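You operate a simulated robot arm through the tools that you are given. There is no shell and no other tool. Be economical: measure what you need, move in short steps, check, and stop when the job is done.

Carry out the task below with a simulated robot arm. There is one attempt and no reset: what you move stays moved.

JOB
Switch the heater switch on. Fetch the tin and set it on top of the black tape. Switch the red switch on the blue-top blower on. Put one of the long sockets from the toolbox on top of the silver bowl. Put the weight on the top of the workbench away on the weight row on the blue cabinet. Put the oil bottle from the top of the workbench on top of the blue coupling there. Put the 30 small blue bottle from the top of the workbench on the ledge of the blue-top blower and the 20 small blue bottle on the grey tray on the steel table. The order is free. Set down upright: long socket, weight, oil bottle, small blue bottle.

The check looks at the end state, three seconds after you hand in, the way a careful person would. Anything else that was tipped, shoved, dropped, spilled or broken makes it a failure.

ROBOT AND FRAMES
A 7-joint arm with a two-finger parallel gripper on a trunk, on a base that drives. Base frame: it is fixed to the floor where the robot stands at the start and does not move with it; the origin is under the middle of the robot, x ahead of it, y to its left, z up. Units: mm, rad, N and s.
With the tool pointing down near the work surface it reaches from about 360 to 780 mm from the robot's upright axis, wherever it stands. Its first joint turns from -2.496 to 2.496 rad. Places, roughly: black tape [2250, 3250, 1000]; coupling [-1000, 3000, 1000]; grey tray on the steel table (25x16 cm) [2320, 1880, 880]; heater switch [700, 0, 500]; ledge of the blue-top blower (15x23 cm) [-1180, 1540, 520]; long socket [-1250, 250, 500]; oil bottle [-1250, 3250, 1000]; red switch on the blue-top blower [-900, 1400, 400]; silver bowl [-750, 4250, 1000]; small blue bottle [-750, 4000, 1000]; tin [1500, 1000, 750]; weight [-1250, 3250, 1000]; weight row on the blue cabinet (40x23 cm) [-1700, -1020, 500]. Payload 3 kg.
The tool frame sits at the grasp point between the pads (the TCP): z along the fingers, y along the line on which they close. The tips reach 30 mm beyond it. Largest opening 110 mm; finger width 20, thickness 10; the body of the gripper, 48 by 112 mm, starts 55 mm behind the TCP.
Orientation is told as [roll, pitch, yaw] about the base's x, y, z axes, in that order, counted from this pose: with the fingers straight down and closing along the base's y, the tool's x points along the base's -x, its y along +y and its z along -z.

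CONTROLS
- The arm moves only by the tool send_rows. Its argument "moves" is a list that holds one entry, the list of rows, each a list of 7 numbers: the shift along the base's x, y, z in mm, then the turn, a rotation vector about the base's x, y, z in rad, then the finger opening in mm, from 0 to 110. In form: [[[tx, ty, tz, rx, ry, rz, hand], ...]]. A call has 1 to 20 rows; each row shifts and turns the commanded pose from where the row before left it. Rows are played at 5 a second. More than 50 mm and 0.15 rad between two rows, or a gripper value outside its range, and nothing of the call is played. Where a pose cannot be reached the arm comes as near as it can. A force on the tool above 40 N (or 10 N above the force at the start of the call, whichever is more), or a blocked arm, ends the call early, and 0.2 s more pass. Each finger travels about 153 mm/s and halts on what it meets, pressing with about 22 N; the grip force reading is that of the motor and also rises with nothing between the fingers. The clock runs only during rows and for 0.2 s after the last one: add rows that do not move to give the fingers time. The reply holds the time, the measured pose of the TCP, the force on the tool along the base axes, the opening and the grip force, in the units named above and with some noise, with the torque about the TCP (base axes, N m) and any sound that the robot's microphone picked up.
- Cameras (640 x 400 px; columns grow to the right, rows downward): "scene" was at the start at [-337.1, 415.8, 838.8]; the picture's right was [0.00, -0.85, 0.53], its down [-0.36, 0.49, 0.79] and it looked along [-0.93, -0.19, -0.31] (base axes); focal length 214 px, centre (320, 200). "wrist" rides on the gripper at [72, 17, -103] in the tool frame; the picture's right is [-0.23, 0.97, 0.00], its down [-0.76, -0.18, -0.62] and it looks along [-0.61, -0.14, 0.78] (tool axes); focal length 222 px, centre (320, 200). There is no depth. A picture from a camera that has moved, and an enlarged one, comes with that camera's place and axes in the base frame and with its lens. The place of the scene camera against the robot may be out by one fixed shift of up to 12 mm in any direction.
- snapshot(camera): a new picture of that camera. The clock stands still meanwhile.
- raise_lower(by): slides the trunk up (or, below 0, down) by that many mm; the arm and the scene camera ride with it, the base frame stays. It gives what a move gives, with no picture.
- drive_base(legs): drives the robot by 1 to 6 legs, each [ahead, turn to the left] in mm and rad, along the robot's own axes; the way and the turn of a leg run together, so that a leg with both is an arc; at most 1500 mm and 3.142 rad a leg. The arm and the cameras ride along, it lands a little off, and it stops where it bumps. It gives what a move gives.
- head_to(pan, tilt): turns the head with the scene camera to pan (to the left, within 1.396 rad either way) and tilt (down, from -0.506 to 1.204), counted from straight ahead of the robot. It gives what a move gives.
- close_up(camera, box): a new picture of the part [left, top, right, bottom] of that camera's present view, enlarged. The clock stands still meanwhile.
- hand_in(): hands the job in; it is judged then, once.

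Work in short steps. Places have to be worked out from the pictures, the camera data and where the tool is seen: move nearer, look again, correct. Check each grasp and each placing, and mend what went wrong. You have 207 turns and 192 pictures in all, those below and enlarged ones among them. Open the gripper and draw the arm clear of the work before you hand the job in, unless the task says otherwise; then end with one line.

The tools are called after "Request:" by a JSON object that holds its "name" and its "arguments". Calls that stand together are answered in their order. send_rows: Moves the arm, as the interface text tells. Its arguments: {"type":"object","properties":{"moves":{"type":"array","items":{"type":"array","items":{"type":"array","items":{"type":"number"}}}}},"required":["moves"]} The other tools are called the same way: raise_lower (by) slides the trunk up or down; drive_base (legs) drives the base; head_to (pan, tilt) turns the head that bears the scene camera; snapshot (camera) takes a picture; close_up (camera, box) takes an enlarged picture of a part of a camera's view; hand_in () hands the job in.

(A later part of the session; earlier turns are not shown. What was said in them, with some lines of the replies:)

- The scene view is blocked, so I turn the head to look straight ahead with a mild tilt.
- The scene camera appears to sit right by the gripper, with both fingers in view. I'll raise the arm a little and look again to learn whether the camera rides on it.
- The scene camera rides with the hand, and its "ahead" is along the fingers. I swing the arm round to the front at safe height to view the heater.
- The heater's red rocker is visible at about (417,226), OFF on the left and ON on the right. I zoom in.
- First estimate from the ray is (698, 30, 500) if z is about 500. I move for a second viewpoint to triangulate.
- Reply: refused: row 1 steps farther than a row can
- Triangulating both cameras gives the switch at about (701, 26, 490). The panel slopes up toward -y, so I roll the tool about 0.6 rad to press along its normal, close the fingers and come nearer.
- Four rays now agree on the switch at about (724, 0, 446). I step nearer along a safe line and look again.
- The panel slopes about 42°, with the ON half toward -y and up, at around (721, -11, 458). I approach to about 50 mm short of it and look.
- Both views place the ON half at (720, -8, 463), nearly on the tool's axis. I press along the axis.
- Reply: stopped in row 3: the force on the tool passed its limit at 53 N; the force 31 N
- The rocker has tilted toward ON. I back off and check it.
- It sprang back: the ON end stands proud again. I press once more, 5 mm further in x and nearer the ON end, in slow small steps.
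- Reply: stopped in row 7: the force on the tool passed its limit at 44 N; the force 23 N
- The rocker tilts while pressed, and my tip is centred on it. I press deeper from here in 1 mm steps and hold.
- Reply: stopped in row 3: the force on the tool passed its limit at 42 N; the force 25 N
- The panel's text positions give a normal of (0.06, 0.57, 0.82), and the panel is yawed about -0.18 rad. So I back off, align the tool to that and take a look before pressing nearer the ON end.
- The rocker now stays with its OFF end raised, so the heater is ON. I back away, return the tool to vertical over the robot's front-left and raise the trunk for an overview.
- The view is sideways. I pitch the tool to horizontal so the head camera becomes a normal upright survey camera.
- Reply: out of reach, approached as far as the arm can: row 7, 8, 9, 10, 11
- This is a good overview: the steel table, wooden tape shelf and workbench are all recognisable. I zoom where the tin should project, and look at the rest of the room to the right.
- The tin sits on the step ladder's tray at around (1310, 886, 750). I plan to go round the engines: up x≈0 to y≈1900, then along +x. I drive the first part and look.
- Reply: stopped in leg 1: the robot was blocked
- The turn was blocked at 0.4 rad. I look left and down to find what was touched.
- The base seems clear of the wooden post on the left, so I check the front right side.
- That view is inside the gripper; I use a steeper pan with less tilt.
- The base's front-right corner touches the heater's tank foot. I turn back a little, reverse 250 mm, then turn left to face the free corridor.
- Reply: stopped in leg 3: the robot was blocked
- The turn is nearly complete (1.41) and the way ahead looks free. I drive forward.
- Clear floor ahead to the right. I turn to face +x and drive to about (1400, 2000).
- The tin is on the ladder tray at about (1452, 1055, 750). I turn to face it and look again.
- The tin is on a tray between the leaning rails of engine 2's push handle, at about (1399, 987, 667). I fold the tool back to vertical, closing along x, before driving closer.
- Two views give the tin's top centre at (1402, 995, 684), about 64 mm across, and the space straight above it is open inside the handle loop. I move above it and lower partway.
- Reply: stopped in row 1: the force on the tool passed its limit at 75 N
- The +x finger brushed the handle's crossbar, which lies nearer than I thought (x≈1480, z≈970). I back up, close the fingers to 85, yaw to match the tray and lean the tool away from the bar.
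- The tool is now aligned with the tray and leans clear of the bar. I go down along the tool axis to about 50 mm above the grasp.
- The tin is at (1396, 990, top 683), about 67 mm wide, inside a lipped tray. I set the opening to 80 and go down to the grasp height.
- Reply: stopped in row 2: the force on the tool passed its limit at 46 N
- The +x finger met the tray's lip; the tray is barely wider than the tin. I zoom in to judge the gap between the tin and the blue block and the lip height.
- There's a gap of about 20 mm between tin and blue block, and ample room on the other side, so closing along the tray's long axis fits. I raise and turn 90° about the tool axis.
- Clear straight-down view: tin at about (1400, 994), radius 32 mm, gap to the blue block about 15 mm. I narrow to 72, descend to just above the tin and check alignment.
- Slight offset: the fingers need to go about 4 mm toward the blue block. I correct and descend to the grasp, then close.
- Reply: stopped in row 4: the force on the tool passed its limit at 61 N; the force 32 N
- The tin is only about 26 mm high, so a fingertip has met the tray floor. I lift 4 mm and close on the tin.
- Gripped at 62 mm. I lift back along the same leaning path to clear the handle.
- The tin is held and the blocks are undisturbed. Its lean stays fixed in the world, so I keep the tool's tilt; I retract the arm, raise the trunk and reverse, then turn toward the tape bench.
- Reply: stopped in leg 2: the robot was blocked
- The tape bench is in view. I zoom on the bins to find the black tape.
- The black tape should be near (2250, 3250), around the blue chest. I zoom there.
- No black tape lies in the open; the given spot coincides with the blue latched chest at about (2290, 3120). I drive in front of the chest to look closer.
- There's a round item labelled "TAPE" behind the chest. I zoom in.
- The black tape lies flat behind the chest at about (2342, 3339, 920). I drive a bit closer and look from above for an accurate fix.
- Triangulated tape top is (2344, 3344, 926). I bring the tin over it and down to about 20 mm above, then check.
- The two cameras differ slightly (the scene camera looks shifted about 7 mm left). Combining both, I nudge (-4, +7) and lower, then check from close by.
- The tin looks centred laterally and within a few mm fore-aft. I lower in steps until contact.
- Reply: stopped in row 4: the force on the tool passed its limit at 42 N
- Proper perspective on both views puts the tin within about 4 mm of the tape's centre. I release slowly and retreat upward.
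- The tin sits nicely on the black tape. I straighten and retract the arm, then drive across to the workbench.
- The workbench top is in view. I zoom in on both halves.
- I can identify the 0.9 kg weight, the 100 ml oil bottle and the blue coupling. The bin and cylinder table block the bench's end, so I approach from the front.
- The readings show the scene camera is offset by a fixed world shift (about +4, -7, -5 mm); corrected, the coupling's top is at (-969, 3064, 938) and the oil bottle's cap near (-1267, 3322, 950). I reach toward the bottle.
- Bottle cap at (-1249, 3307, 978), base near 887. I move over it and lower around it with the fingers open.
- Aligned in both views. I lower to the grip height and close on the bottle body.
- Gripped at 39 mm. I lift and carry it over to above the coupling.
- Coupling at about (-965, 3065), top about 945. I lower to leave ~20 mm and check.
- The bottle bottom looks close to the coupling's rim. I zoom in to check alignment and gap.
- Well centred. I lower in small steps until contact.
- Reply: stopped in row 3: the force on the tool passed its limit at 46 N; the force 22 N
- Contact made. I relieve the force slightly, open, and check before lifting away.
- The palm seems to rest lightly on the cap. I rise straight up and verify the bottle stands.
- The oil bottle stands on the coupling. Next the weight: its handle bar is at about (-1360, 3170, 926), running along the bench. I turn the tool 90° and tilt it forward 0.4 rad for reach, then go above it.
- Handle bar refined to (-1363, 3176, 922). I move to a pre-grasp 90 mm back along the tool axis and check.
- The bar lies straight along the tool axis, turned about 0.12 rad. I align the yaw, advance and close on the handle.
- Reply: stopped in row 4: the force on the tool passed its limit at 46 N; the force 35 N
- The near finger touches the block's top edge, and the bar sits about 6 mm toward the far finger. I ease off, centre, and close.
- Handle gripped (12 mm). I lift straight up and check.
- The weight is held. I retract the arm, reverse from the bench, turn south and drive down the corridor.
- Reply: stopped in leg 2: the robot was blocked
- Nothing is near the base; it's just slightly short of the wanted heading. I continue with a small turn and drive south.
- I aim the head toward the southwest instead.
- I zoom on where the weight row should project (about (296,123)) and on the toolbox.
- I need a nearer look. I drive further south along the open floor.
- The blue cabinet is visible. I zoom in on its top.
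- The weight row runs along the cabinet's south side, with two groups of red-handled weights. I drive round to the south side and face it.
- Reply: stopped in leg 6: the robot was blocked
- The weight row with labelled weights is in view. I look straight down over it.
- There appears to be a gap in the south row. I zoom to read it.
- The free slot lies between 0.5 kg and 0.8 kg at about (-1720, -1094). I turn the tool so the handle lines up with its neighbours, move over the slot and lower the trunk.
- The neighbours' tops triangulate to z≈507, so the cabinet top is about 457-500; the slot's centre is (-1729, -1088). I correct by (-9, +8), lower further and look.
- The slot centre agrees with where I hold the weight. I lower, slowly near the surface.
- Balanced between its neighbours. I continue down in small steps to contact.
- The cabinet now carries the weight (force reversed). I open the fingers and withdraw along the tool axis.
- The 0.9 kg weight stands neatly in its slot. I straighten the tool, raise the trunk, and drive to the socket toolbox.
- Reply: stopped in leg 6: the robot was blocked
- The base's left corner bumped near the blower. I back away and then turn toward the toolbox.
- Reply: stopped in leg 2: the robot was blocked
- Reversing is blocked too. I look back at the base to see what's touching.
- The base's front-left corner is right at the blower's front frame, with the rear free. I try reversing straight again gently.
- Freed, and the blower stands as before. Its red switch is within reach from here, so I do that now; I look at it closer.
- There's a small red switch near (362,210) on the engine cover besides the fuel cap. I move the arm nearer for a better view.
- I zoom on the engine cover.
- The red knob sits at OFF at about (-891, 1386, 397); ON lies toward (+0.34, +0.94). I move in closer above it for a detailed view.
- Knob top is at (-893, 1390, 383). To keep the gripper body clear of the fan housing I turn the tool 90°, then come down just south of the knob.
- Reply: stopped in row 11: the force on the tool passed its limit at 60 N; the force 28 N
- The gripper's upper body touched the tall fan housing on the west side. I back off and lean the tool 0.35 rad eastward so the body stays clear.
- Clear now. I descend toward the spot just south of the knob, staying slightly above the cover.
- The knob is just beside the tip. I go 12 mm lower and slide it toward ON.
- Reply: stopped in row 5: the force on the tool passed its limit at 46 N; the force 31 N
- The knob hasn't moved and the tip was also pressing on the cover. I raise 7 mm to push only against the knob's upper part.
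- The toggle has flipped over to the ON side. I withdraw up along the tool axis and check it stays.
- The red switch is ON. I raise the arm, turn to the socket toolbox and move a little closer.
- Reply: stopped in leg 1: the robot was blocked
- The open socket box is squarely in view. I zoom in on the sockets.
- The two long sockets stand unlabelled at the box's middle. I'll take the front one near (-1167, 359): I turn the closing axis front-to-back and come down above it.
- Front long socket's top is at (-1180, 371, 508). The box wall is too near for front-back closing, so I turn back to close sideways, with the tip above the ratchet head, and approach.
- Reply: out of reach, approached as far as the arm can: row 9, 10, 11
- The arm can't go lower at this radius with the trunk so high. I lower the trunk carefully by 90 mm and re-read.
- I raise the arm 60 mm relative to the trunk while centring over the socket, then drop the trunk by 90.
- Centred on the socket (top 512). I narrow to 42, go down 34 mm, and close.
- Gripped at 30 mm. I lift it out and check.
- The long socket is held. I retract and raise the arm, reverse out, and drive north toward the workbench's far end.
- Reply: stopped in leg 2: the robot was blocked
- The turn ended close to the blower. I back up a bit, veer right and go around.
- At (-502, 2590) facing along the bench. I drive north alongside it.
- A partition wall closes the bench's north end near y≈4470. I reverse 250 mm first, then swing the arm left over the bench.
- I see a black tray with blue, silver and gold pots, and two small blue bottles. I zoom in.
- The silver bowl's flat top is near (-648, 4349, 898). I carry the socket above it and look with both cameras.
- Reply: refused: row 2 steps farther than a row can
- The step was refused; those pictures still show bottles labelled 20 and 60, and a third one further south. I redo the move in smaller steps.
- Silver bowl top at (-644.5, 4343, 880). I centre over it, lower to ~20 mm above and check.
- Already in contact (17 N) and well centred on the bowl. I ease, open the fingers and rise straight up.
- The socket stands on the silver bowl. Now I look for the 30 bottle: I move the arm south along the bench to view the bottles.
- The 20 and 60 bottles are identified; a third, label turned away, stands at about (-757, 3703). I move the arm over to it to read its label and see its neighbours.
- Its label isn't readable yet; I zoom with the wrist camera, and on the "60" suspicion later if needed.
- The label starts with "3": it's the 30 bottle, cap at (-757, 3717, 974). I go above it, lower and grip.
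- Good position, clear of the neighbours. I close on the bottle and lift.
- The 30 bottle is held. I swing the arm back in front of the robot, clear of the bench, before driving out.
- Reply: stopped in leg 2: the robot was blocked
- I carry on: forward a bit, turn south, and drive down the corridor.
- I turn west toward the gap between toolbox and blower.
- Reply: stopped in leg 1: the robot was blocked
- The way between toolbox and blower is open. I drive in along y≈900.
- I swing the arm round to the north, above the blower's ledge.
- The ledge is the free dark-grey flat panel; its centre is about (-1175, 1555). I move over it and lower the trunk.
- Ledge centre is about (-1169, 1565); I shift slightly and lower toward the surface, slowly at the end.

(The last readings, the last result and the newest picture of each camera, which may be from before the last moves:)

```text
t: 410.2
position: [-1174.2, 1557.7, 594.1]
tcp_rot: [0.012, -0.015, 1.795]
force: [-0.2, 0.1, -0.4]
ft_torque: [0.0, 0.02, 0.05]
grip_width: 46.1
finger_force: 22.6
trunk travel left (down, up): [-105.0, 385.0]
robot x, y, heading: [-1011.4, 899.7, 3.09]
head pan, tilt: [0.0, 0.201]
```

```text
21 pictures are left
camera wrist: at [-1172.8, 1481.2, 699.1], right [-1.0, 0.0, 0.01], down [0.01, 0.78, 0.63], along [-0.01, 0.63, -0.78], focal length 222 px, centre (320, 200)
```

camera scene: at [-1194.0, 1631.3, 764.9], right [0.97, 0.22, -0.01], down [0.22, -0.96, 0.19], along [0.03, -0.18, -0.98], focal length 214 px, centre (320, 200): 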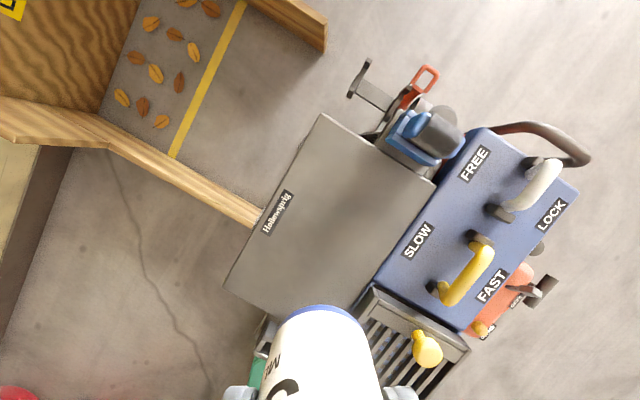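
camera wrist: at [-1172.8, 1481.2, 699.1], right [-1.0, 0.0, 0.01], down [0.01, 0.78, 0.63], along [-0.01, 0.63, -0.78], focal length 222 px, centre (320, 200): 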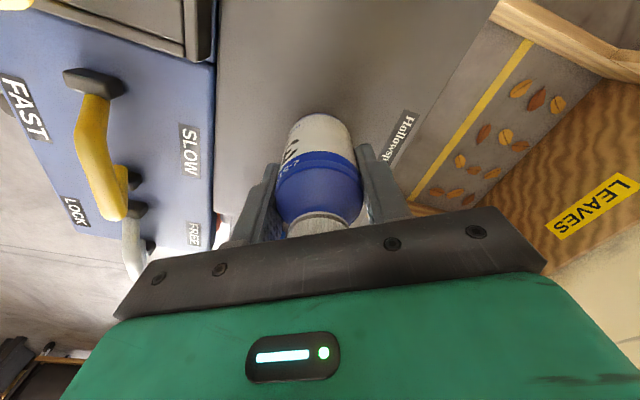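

No contact yet; I keep lowering in small steps.

Request:
{"name": "send_rows", "arguments": {"moves": [[[0, 0, -4, 0, 0, 0, 30], [0, 0, -4, 0, 0, 0, 30], [0, 0, -4, 0, 0, 0, 30], [0, 0, -4, 0, 0, 0, 30], [0, 0, -4, 0, 0, 0, 30]]]}}

```text
t: 411.5
position: [-1175.4, 1560.0, 581.4]
tcp_rot: [0.01, -0.021, 1.796]
force: [0.8, -2.6, 17.6]
ft_torque: [0.03, -0.43, -0.03]
grip_width: 46.2
finger_force: 21.9
trunk travel left (down, up): [-105.0, 385.0]
robot x, y, heading: [-1009.3, 900.2, 3.092]
head pan, tilt: [0.0, 0.201]
stopped in row 5: the force on the tool passed its limit at 44 N (the readings are from after the stop); the commanded pose is now the measured one
```

Contact. I ease off, open and rise, then check.

Request:
{"name": "send_rows", "arguments": {"moves": [[[0, -1, 3, 0, 0, 0, 30], [0, 0, 0, 0, 0, 0, 47], [0, 0, 0, 0, 0, 0, 52], [0, 0, 0, 0, 0, 0, 64], [0, 0, 15, 0, 0, 0, 66], [0, 0, 40, 0, 0, 0, 70], [0, 0, 45, 0, 0, 0, 70], [0, 0, 45, 0, 0, 0, 70]]]}}

Request:
{"name": "snapshot", "arguments": {"camera": "scene"}}

```text
t: 413.3
position: [-1175.6, 1559.3, 727.7]
tcp_rot: [0.01, -0.018, 1.797]
force: [0.1, 0.8, 0.3]
ft_torque: [0.0, -0.01, 0.02]
grip_width: 69.7
finger_force: 0.1
trunk travel left (down, up): [-105.0, 385.0]
robot x, y, heading: [-1012.4, 901.8, 3.091]
head pan, tilt: [0.0, 0.201]
```

```text
20 pictures are left
camera scene: at [-1191.8, 1639.9, 760.1], right [0.97, 0.22, -0.01], down [0.22, -0.96, 0.18], along [0.03, -0.18, -0.98], focal length 214 px, centre (320, 200)
```

scene: 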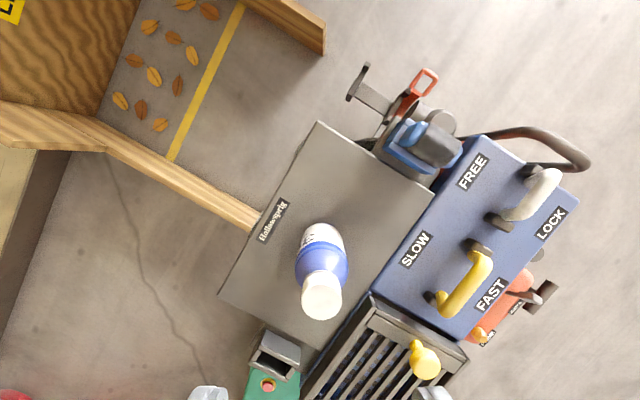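

The 30 bottle stands upright on the ledge. I raise up, swing the arm to the front and drive back to the workbench for the 20 bottle.

Request:
{"name": "raise_lower", "arguments": {"by": 380}}

Request:
{"name": "send_rows", "arguments": {"moves": [[[-31, -38, 5, 0, 0, 0.105, 70], [-31, -38, 5, 0, 0, 0.105, 70], [-31, -38, 5, 0, 0, 0.105, 70], [-31, -38, 5, 0, 0, 0.105, 70], [-31, -38, 5, 0, 0, 0.105, 70], [-31, -38, 5, 0, 0, 0.105, 70], [-25, -40, 5, 0, 0, 0.105, 70], [-20, -42, 5, 0, 0, 0.105, 70], [-15, -43, 5, 0, 0, 0.105, 70], [-10.5, -43, 5, 0, 0, 0.105, 70], [-10.5, -43, 0, 0, 0, 0.105, 70], [-10.5, -43, 0, 0, 0, 0.105, 70], [-10.5, -43, 0, 0, 0, 0.105, 70], [-5, -43, 0, 0, 0, 0, 70], [0, -40, 0, 0, 0, 0, 70]]]}}

Request:
{"name": "drive_base", "arguments": {"legs": [[-700, 0], [0, -1.54]]}}

```text
t: 416.9
position: [-1175.8, 1559.5, 1108.3]
tcp_rot: [0.01, -0.022, 1.796]
force: [0.2, 0.3, 0.6]
ft_torque: [0.04, -0.03, 0.03]
grip_width: 70.1
finger_force: 0.1
trunk travel left (down, up): [-485.0, 5.0]
robot x, y, heading: [-1012.7, 896.1, 3.093]
head pan, tilt: [0.0, 0.201]
```

```text
t: 420.1
position: [-1467.8, 950.7, 1156.6]
tcp_rot: [0.012, -0.018, -3.121]
force: [0.3, 0.0, -0.2]
ft_torque: [0.02, -0.03, -0.01]
grip_width: 69.9
finger_force: 0.1
trunk travel left (down, up): [-485.0, 5.0]
robot x, y, heading: [-1008.7, 900.0, 3.089]
head pan, tilt: [0.0, 0.201]
```

```text
t: 427.8
position: [-297.9, 1329.2, 1157.7]
tcp_rot: [0.013, -0.019, 1.645]
force: [0.2, 0.5, -0.4]
ft_torque: [0.03, 0.01, -0.01]
grip_width: 70.1
finger_force: 0.0
trunk travel left (down, up): [-485.0, 5.0]
robot x, y, heading: [-377.8, 873.1, 1.581]
head pan, tilt: [0.0, 0.201]
```

Clear to go north. I drive toward the bench's south end again.

Request:
{"name": "drive_base", "arguments": {"legs": [[0, -0.1], [1100, 0], [0, 0.44], [670, 0], [0, -0.53]]}}

```text
t: 440.1
position: [-373.4, 3040.8, 1157.8]
tcp_rot: [0.011, -0.019, 1.473]
force: [0.1, -0.1, 0.4]
ft_torque: [0.03, -0.03, 0.03]
grip_width: 69.9
finger_force: 0.1
trunk travel left (down, up): [-485.0, 5.0]
robot x, y, heading: [-556.5, 2606.5, 1.412]
head pan, tilt: [0.0, 0.201]
```

I drive alongside the bench to the previous stand.

Request:
{"name": "drive_base", "arguments": {"legs": [[0, -0.036], [1095, 0], [0, -0.1]]}}

```text
t: 446.6
position: [-96.8, 4075.2, 1158.5]
tcp_rot: [0.01, -0.018, 1.329]
force: [0.2, 1.0, -0.8]
ft_torque: [-0.03, -0.01, -0.02]
grip_width: 70.0
finger_force: 0.0
trunk travel left (down, up): [-485.0, 5.0]
robot x, y, heading: [-345.7, 3672.5, 1.27]
head pan, tilt: [0.0, 0.201]
```

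At the stand. I swing the arm left over the bench toward the 20 bottle.

Request:
{"name": "send_rows", "arguments": {"moves": [[[-45, 3, 2, 0, 0, 0.045, 70], [-45, 3, 2, 0, 0, 0.045, 70], [-45, 3, 2, 0, 0, 0.045, 70], [-45, 3, 2, 0, 0, 0.045, 70], [-45, 3, 2, 0, 0, 0.045, 70], [-45, 3, 2, 0, 0, 0.045, 70], [-45, 3, 2, 0, 0, 0.045, 70], [-45, 3, 2, 0, 0, 0.045, 70], [-45, 3, 2, 0, 0, 0.045, 70], [-45, 3, 2, 0, 0, 0.045, 70], [-45, 3, 0, 0, 0, 0.045, 70], [-45, 3, 0, 0, 0, 0.045, 70], [-45, 3, 0, 0, 0, 0.045, 70], [-45, 3, 0, 0, 0, 0.045, 70]]]}}

Request:
{"name": "snapshot", "arguments": {"camera": "scene"}}

Request:
{"name": "snapshot", "arguments": {"camera": "wrist"}}

```text
t: 449.6
position: [-723.3, 4117.6, 1179.8]
tcp_rot: [0.012, -0.022, 1.959]
force: [0.6, -0.3, 0.2]
ft_torque: [0.0, 0.01, -0.01]
grip_width: 69.9
finger_force: 0.0
trunk travel left (down, up): [-485.0, 5.0]
robot x, y, heading: [-342.4, 3678.4, 1.268]
head pan, tilt: [0.0, 0.201]
```

```text
19 pictures are left
camera scene: at [-753.8, 4194.2, 1212.3], right [0.92, 0.38, -0.01], down [0.38, -0.91, 0.18], along [0.06, -0.17, -0.98], focal length 214 px, centre (320, 200)
```

scene: 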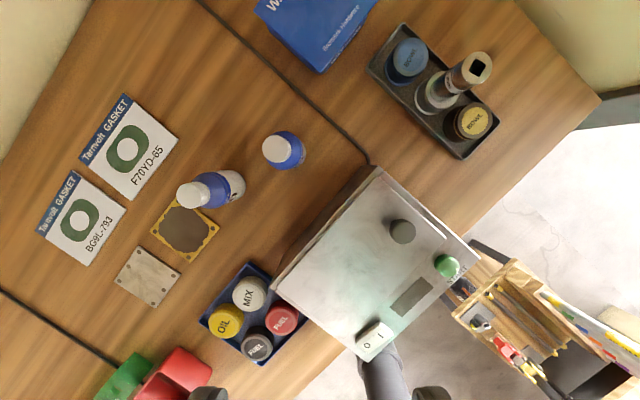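

```text
18 pictures are left
camera wrist: at [-709.6, 4042.0, 1282.1], right [-0.99, -0.16, 0.02], down [-0.11, 0.76, 0.64], along [-0.12, 0.63, -0.77], focal length 222 px, centre (320, 200)
```

wrist: 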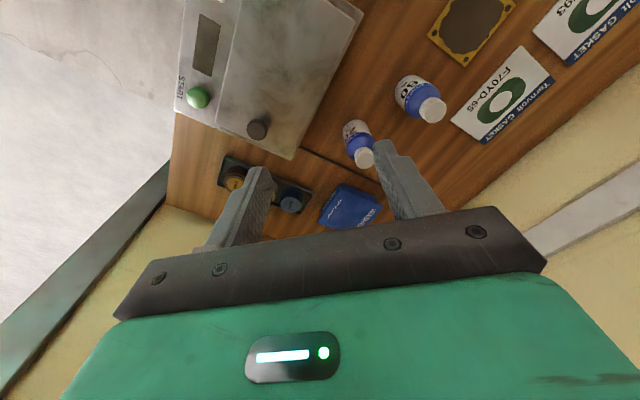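

The 20 bottle's cap is at (-810, 4193, ~982), the 60 stands beside it. I move above, lower and check before closing.

Request:
{"name": "send_rows", "arguments": {"moves": [[[-29, 25, 0, 0, 0, 0, 70], [-29, 25, 0, 0, 0, 0, 66], [-28, 25, 0, 0, 0, 0, 66], [0, 0, -45, 0, 0, 0, 66], [0, 0, -45, 0, 0, 0, 66], [0, 0, -45, 0, 0, 0, 66], [0, 0, -45, 0, 0, 0, 66], [0, 0, -40, 0, 0, 0, 66], [0, 0, -23, 0, 0, 0, 66]]]}}

Request:
{"name": "snapshot", "arguments": {"camera": "wrist"}}

```text
t: 451.6
position: [-813.8, 4190.7, 937.9]
tcp_rot: [0.013, -0.019, 1.961]
force: [1.0, -2.2, 4.8]
ft_torque: [0.1, -0.06, -0.02]
grip_width: 65.9
finger_force: 0.0
trunk travel left (down, up): [-485.0, 5.0]
robot x, y, heading: [-342.5, 3673.9, 1.265]
head pan, tilt: [0.0, 0.201]
```

```text
17 pictures are left
camera wrist: at [-800.6, 4116.0, 1039.8], right [-0.99, -0.16, 0.02], down [-0.11, 0.76, 0.64], along [-0.11, 0.63, -0.77], focal length 222 px, centre (320, 200)
```

wrist: 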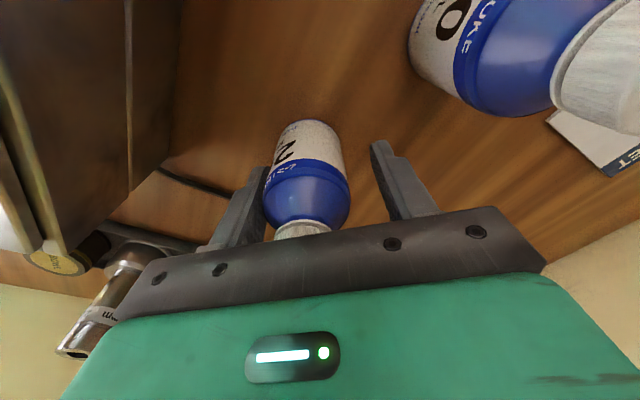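

It's the "2(0)" bottle, about 7 mm toward the left finger. I recentre, close and lift.

Request:
{"name": "send_rows", "arguments": {"moves": [[[7, 1, 1, 0, 0, 0, 66], [0, 0, 0, 0, 0, 0, 50], [0, 0, 0, 0, 0, 0, 36], [0, 0, 0, 0, 0, 0, 30], [0, 0, 10, 0, 0, 0, 30], [0, 0, 35, 0, 0, 0, 30], [0, 0, 45, 0, 0, 0, 30], [0, 0, 45, 0, 0, 0, 30], [0, 0, 45, 0, 0, 0, 30], [0, 0, 45, 0, 0, 0, 30]]]}}

Request:
{"name": "snapshot", "arguments": {"camera": "wrist"}}

```text
t: 453.8
position: [-806.9, 4195.6, 1164.0]
tcp_rot: [0.013, -0.022, 1.961]
force: [-0.1, 0.3, -1.1]
ft_torque: [-0.01, -0.05, -0.04]
grip_width: 45.8
finger_force: 21.7
trunk travel left (down, up): [-485.0, 5.0]
robot x, y, heading: [-340.5, 3673.3, 1.266]
head pan, tilt: [0.0, 0.201]
```

```text
16 pictures are left
camera wrist: at [-792.9, 4119.6, 1266.6], right [-0.99, -0.16, 0.02], down [-0.11, 0.76, 0.64], along [-0.11, 0.63, -0.77], focal length 222 px, centre (320, 200)
```

wrist: 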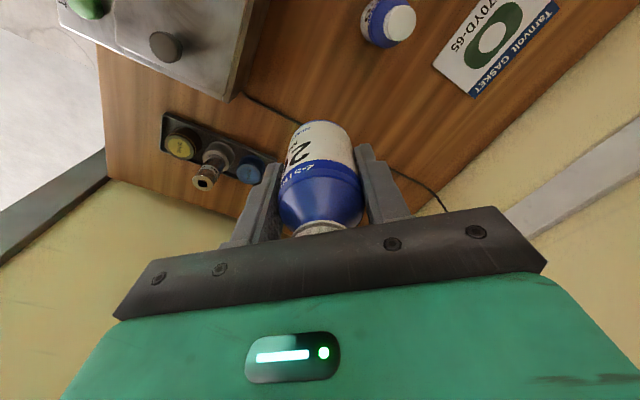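

The 20 bottle is held. I bring the arm back to the front, reverse out, and drive across to the steel table.

Request:
{"name": "send_rows", "arguments": {"moves": [[[45, -5, 2, 0, 0, -0.06, 30], [45, -5, 2, 0, 0, -0.06, 30], [45, -5, 2, 0, 0, -0.06, 30], [45, -5, 2, 0, 0, -0.06, 30], [45, -5, 2, 0, 0, -0.06, 30], [45, -5, 2, 0, 0, -0.06, 30], [45, -5, 0, 0, 0, -0.06, 30], [45, -5, 0, 0, 0, -0.06, 30], [45, -5, 0, 0, 0, -0.06, 30], [45, -5, 0, 0, 0, -0.06, 30], [45, -5, 0, 0, 0, -0.06, 30]]]}}

Request:
{"name": "drive_base", "arguments": {"legs": [[-1250, 0], [0, -1.42]]}}

```text
t: 456.1
position: [-310.6, 4139.3, 1175.0]
tcp_rot: [0.013, -0.018, 1.298]
force: [-0.2, 0.7, -0.1]
ft_torque: [0.0, -0.06, 0.02]
grip_width: 45.5
finger_force: 22.7
trunk travel left (down, up): [-485.0, 5.0]
robot x, y, heading: [-339.3, 3674.5, 1.266]
head pan, tilt: [0.0, 0.201]
```

```text
t: 465.9
position: [-254.4, 2533.3, 1174.5]
tcp_rot: [0.013, -0.018, -0.12]
force: [-0.2, 0.3, -0.2]
ft_torque: [0.0, 0.02, -0.03]
grip_width: 45.3
finger_force: 21.6
trunk travel left (down, up): [-485.0, 5.0]
robot x, y, heading: [-711.4, 2547.5, -0.155]
head pan, tilt: [0.0, 0.201]
```

I drive east across the free floor.

Request:
{"name": "drive_base", "arguments": {"legs": [[1200, 0], [1040, 0], [0, -0.15]]}}

Request:
{"name": "head_to", "arguments": {"pan": 0, "tilt": -0.5}}

Request:
{"name": "snapshot", "arguments": {"camera": "scene"}}

```text
t: 477.6
position: [1940.9, 2140.7, 1174.7]
tcp_rot: [0.011, -0.018, -0.254]
force: [-0.5, -0.4, -1.7]
ft_torque: [0.01, 0.01, 0.01]
grip_width: 45.6
finger_force: 21.9
trunk travel left (down, up): [-485.0, 5.0]
robot x, y, heading: [1490.1, 2223.6, -0.287]
head pan, tilt: [0.0, 0.201]
```

```text
t: 478.7
position: [1940.5, 2140.3, 1175.2]
tcp_rot: [0.013, -0.018, -0.256]
force: [0.5, -0.2, -0.6]
ft_torque: [-0.04, 0.0, 0.0]
grip_width: 45.6
finger_force: 22.4
trunk travel left (down, up): [-485.0, 5.0]
robot x, y, heading: [1491.9, 2220.1, -0.289]
head pan, tilt: [0.0, -0.499]
```

```text
15 pictures are left
camera scene: at [2088.8, 2095.4, 1234.7], right [-0.25, -0.97, -0.01], down [-0.84, 0.23, -0.49], along [0.48, -0.11, -0.87], focal length 214 px, centre (320, 200)
```

scene: 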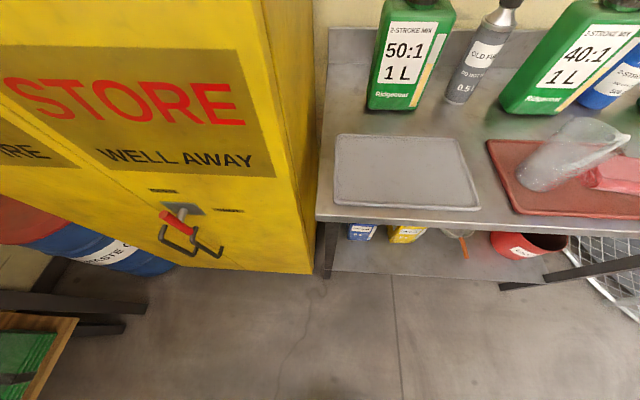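

The grey tray is empty, centred near (2300, 1872). I drive 300 mm closer and move the bottle over it.

Request:
{"name": "drive_base", "arguments": {"legs": [[0, -0.11], [290, 0]]}}

Request:
{"name": "head_to", "arguments": {"pan": 0, "tilt": 0.2}}

Request:
{"name": "snapshot", "arguments": {"camera": "scene"}}

```text
t: 481.2
position: [2195.7, 1977.8, 1175.1]
tcp_rot: [0.012, -0.017, -0.37]
force: [-0.7, -0.7, -0.6]
ft_torque: [0.0, 0.0, -0.02]
grip_width: 45.4
finger_force: 21.7
trunk travel left (down, up): [-485.0, 5.0]
robot x, y, heading: [1755.6, 2106.0, -0.403]
head pan, tilt: [0.0, -0.499]
```

```text
t: 482.3
position: [2195.2, 1977.7, 1175.1]
tcp_rot: [0.013, -0.017, -0.37]
force: [0.5, -0.7, -0.5]
ft_torque: [-0.01, 0.03, -0.02]
grip_width: 45.7
finger_force: 21.7
trunk travel left (down, up): [-485.0, 5.0]
robot x, y, heading: [1759.8, 2108.7, -0.398]
head pan, tilt: [0.0, 0.201]
```

```text
14 pictures are left
camera scene: at [2283.8, 1937.9, 1208.2], right [-0.36, -0.93, -0.01], down [-0.92, 0.35, 0.18], along [-0.16, 0.08, -0.98], focal length 214 px, centre (320, 200)
```

scene: 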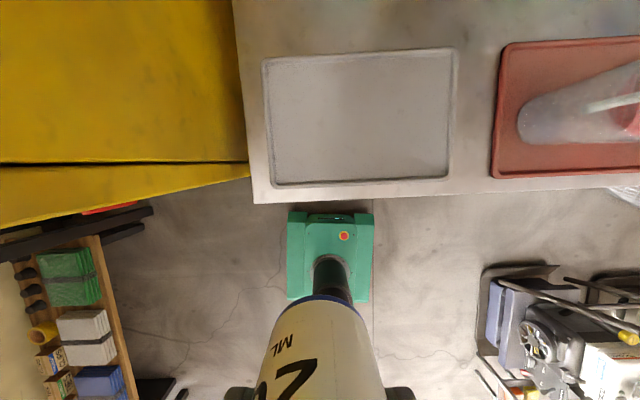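

Tray centre is (2319, 1873). I move over it, lower most of the way and check.

Request:
{"name": "send_rows", "arguments": {"moves": [[[31, -26, -5, 0, 0, 0, 30], [31, -26, -10, 0, 0, 0, 30], [31, -26, -10, 0, 0, 0, 30], [30, -26, -10, 0, 0, 0, 30], [0, 0, -40, 0, 0, 0, 30], [0, 0, -40, 0, 0, 0, 30], [0, 0, -40, 0, 0, 0, 30]]]}}

Request:
{"name": "snapshot", "arguments": {"camera": "wrist"}}

```text
t: 483.9
position: [2318.1, 1875.9, 1019.9]
tcp_rot: [0.012, -0.017, -0.37]
force: [0.1, 0.4, -0.7]
ft_torque: [0.0, -0.04, 0.01]
grip_width: 45.5
finger_force: 22.2
trunk travel left (down, up): [-485.0, 5.0]
robot x, y, heading: [1753.5, 2106.6, -0.398]
head pan, tilt: [0.0, 0.201]
```

```text
13 pictures are left
camera wrist: at [2254.7, 1915.8, 1121.8], right [0.56, 0.83, 0.02], down [0.63, -0.44, 0.63], along [0.53, -0.35, -0.77], focal length 222 px, centre (320, 200)
```

wrist: 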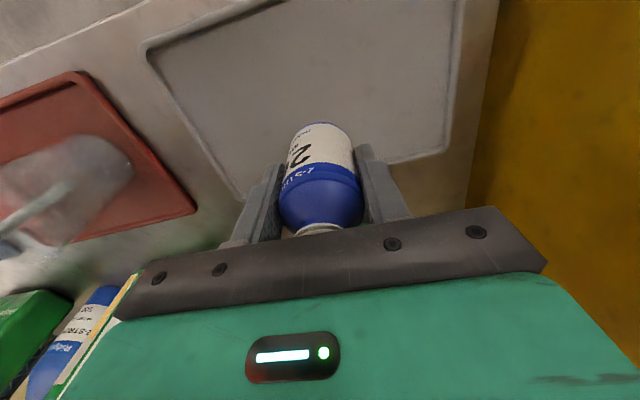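

The bottle is over the tray. I lower with small steps until contact.

Request:
{"name": "send_rows", "arguments": {"moves": [[[0, 0, -20, 0, 0, 0, 30], [0, 0, -15, 0, 0, 0, 30], [0, 0, -6, 0, 0, 0, 30], [0, 0, -4, 0, 0, 0, 30], [0, 0, -4, 0, 0, 0, 30], [0, 0, -4, 0, 0, 0, 30], [0, 0, -4, 0, 0, 0, 30], [0, 0, -4, 0, 0, 0, 30], [0, 0, -4, 0, 0, 0, 30], [0, 0, -4, 0, 0, 0, 30], [0, 0, -4, 0, 0, 0, 30]]]}}

```text
t: 486.3
position: [2316.0, 1873.8, 946.9]
tcp_rot: [0.013, -0.016, -0.371]
force: [-0.4, 0.1, -0.2]
ft_torque: [-0.04, 0.02, -0.01]
grip_width: 45.2
finger_force: 22.0
trunk travel left (down, up): [-485.0, 5.0]
robot x, y, heading: [1760.2, 2108.1, -0.4]
head pan, tilt: [0.0, 0.201]
```

No contact yet at 947. I continue in small steps.

Request:
{"name": "send_rows", "arguments": {"moves": [[[0, 0, -4, 0, 0, 0, 30], [0, 0, -4, 0, 0, 0, 30], [0, 0, -4, 0, 0, 0, 30], [0, 0, -4, 0, 0, 0, 30], [0, 0, -4, 0, 0, 0, 30], [0, 0, -4, 0, 0, 0, 30]]]}}

Request:
{"name": "snapshot", "arguments": {"camera": "wrist"}}

```text
t: 487.1
position: [2318.0, 1874.3, 940.8]
tcp_rot: [0.01, -0.024, -0.368]
force: [-11.6, 3.8, 21.2]
ft_torque: [-0.12, 0.74, -0.19]
grip_width: 45.7
finger_force: 22.4
trunk travel left (down, up): [-485.0, 5.0]
robot x, y, heading: [1755.3, 2109.1, -0.397]
head pan, tilt: [0.0, 0.201]
stopped in row 3: the force on the tool passed its limit at 46 N (the readings are from after the stop); the commanded pose is now the measured one
```

```text
12 pictures are left
camera wrist: at [2253.8, 1915.6, 1042.6], right [0.56, 0.83, 0.02], down [0.63, -0.44, 0.64], along [0.54, -0.35, -0.77], focal length 222 px, centre (320, 200)
```

wrist: 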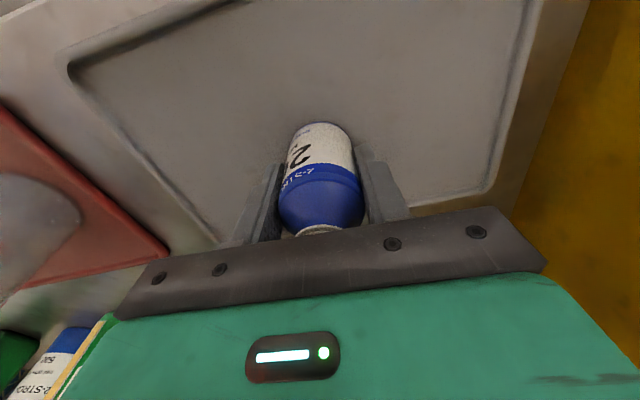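

Contact with the tray. I ease off, release and rise, then check.

Request:
{"name": "send_rows", "arguments": {"moves": [[[1, 0, 3, 0, 0, 0, 30], [0, 0, 0, 0, 0, 0, 30], [0, 0, 0, 0, 0, 0, 47], [0, 0, 0, 0, 0, 0, 52], [0, 0, 0, 0, 0, 0, 64], [0, 0, 15, 0, 0, 0, 66], [0, 0, 40, 0, 0, 0, 70], [0, 0, 45, 0, 0, 0, 70], [0, 0, 45, 0, 0, 0, 70], [-20, 10, 40, 0, 0, 0, 70]]]}}

Request:
{"name": "snapshot", "arguments": {"camera": "scene"}}

```text
t: 489.3
position: [2299.7, 1882.9, 1127.4]
tcp_rot: [0.009, -0.023, -0.369]
force: [-0.1, -0.2, 0.6]
ft_torque: [0.04, 0.0, -0.01]
grip_width: 70.1
finger_force: 0.1
trunk travel left (down, up): [-485.0, 5.0]
robot x, y, heading: [1758.9, 2107.0, -0.392]
head pan, tilt: [0.0, 0.201]
```

```text
11 pictures are left
camera scene: at [2388.5, 1842.3, 1159.8], right [-0.36, -0.93, -0.01], down [-0.92, 0.35, 0.18], along [-0.16, 0.07, -0.98], focal length 214 px, centre (320, 200)
```

scene: 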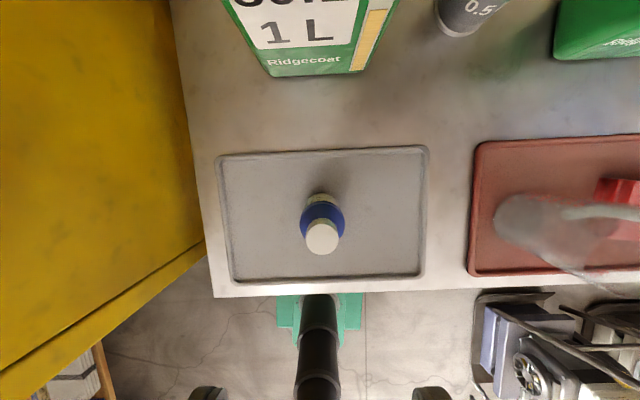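

The 20 bottle stands upright on the grey tray, and everything else is done. I draw back clear of the table.

Request:
{"name": "drive_base", "arguments": {"legs": [[-350, 0]]}}

Request:
{"name": "head_to", "arguments": {"pan": 0, "tilt": -0.5}}

Request:
{"name": "snapshot", "arguments": {"camera": "scene"}}

```text
t: 491.5
position: [1983.3, 2019.1, 1127.0]
tcp_rot: [0.011, -0.024, -0.365]
force: [0.7, 0.1, -0.1]
ft_torque: [0.03, 0.03, -0.02]
grip_width: 69.8
finger_force: 0.0
trunk travel left (down, up): [-485.0, 5.0]
robot x, y, heading: [1436.9, 2242.7, -0.4]
head pan, tilt: [0.0, 0.201]
```

```text
t: 492.6
position: [1982.0, 2018.1, 1127.1]
tcp_rot: [0.011, -0.025, -0.364]
force: [-0.3, -0.4, 0.2]
ft_torque: [0.0, -0.02, 0.01]
grip_width: 69.9
finger_force: 0.0
trunk travel left (down, up): [-485.0, 5.0]
robot x, y, heading: [1440.3, 2242.6, -0.398]
head pan, tilt: [0.0, -0.499]
```

```text
10 pictures are left
camera scene: at [2125.0, 1957.5, 1187.6], right [-0.36, -0.93, -0.01], down [-0.81, 0.31, -0.5], along [0.47, -0.17, -0.87], focal length 214 px, centre (320, 200)
```

scene: 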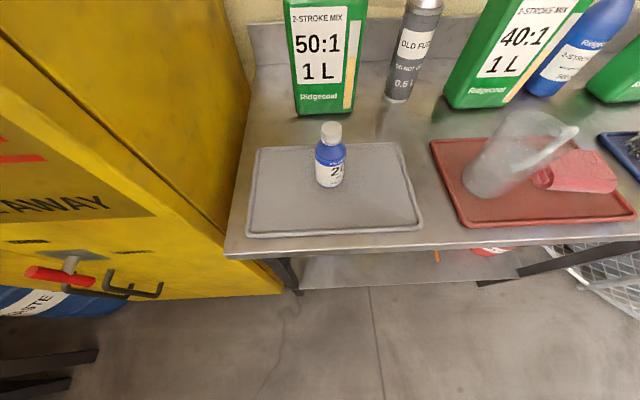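

The bottle stands upright, the gripper is open and the arm is clear of the work. I hand the job in.

Request:
{"name": "hand_in", "arguments": {}}

```text
The job is handed in.
```

All eight tasks are done and the job is handed in; the base lightly bumped the heater and the blower while turning, and both looked undisturbed afterwards.
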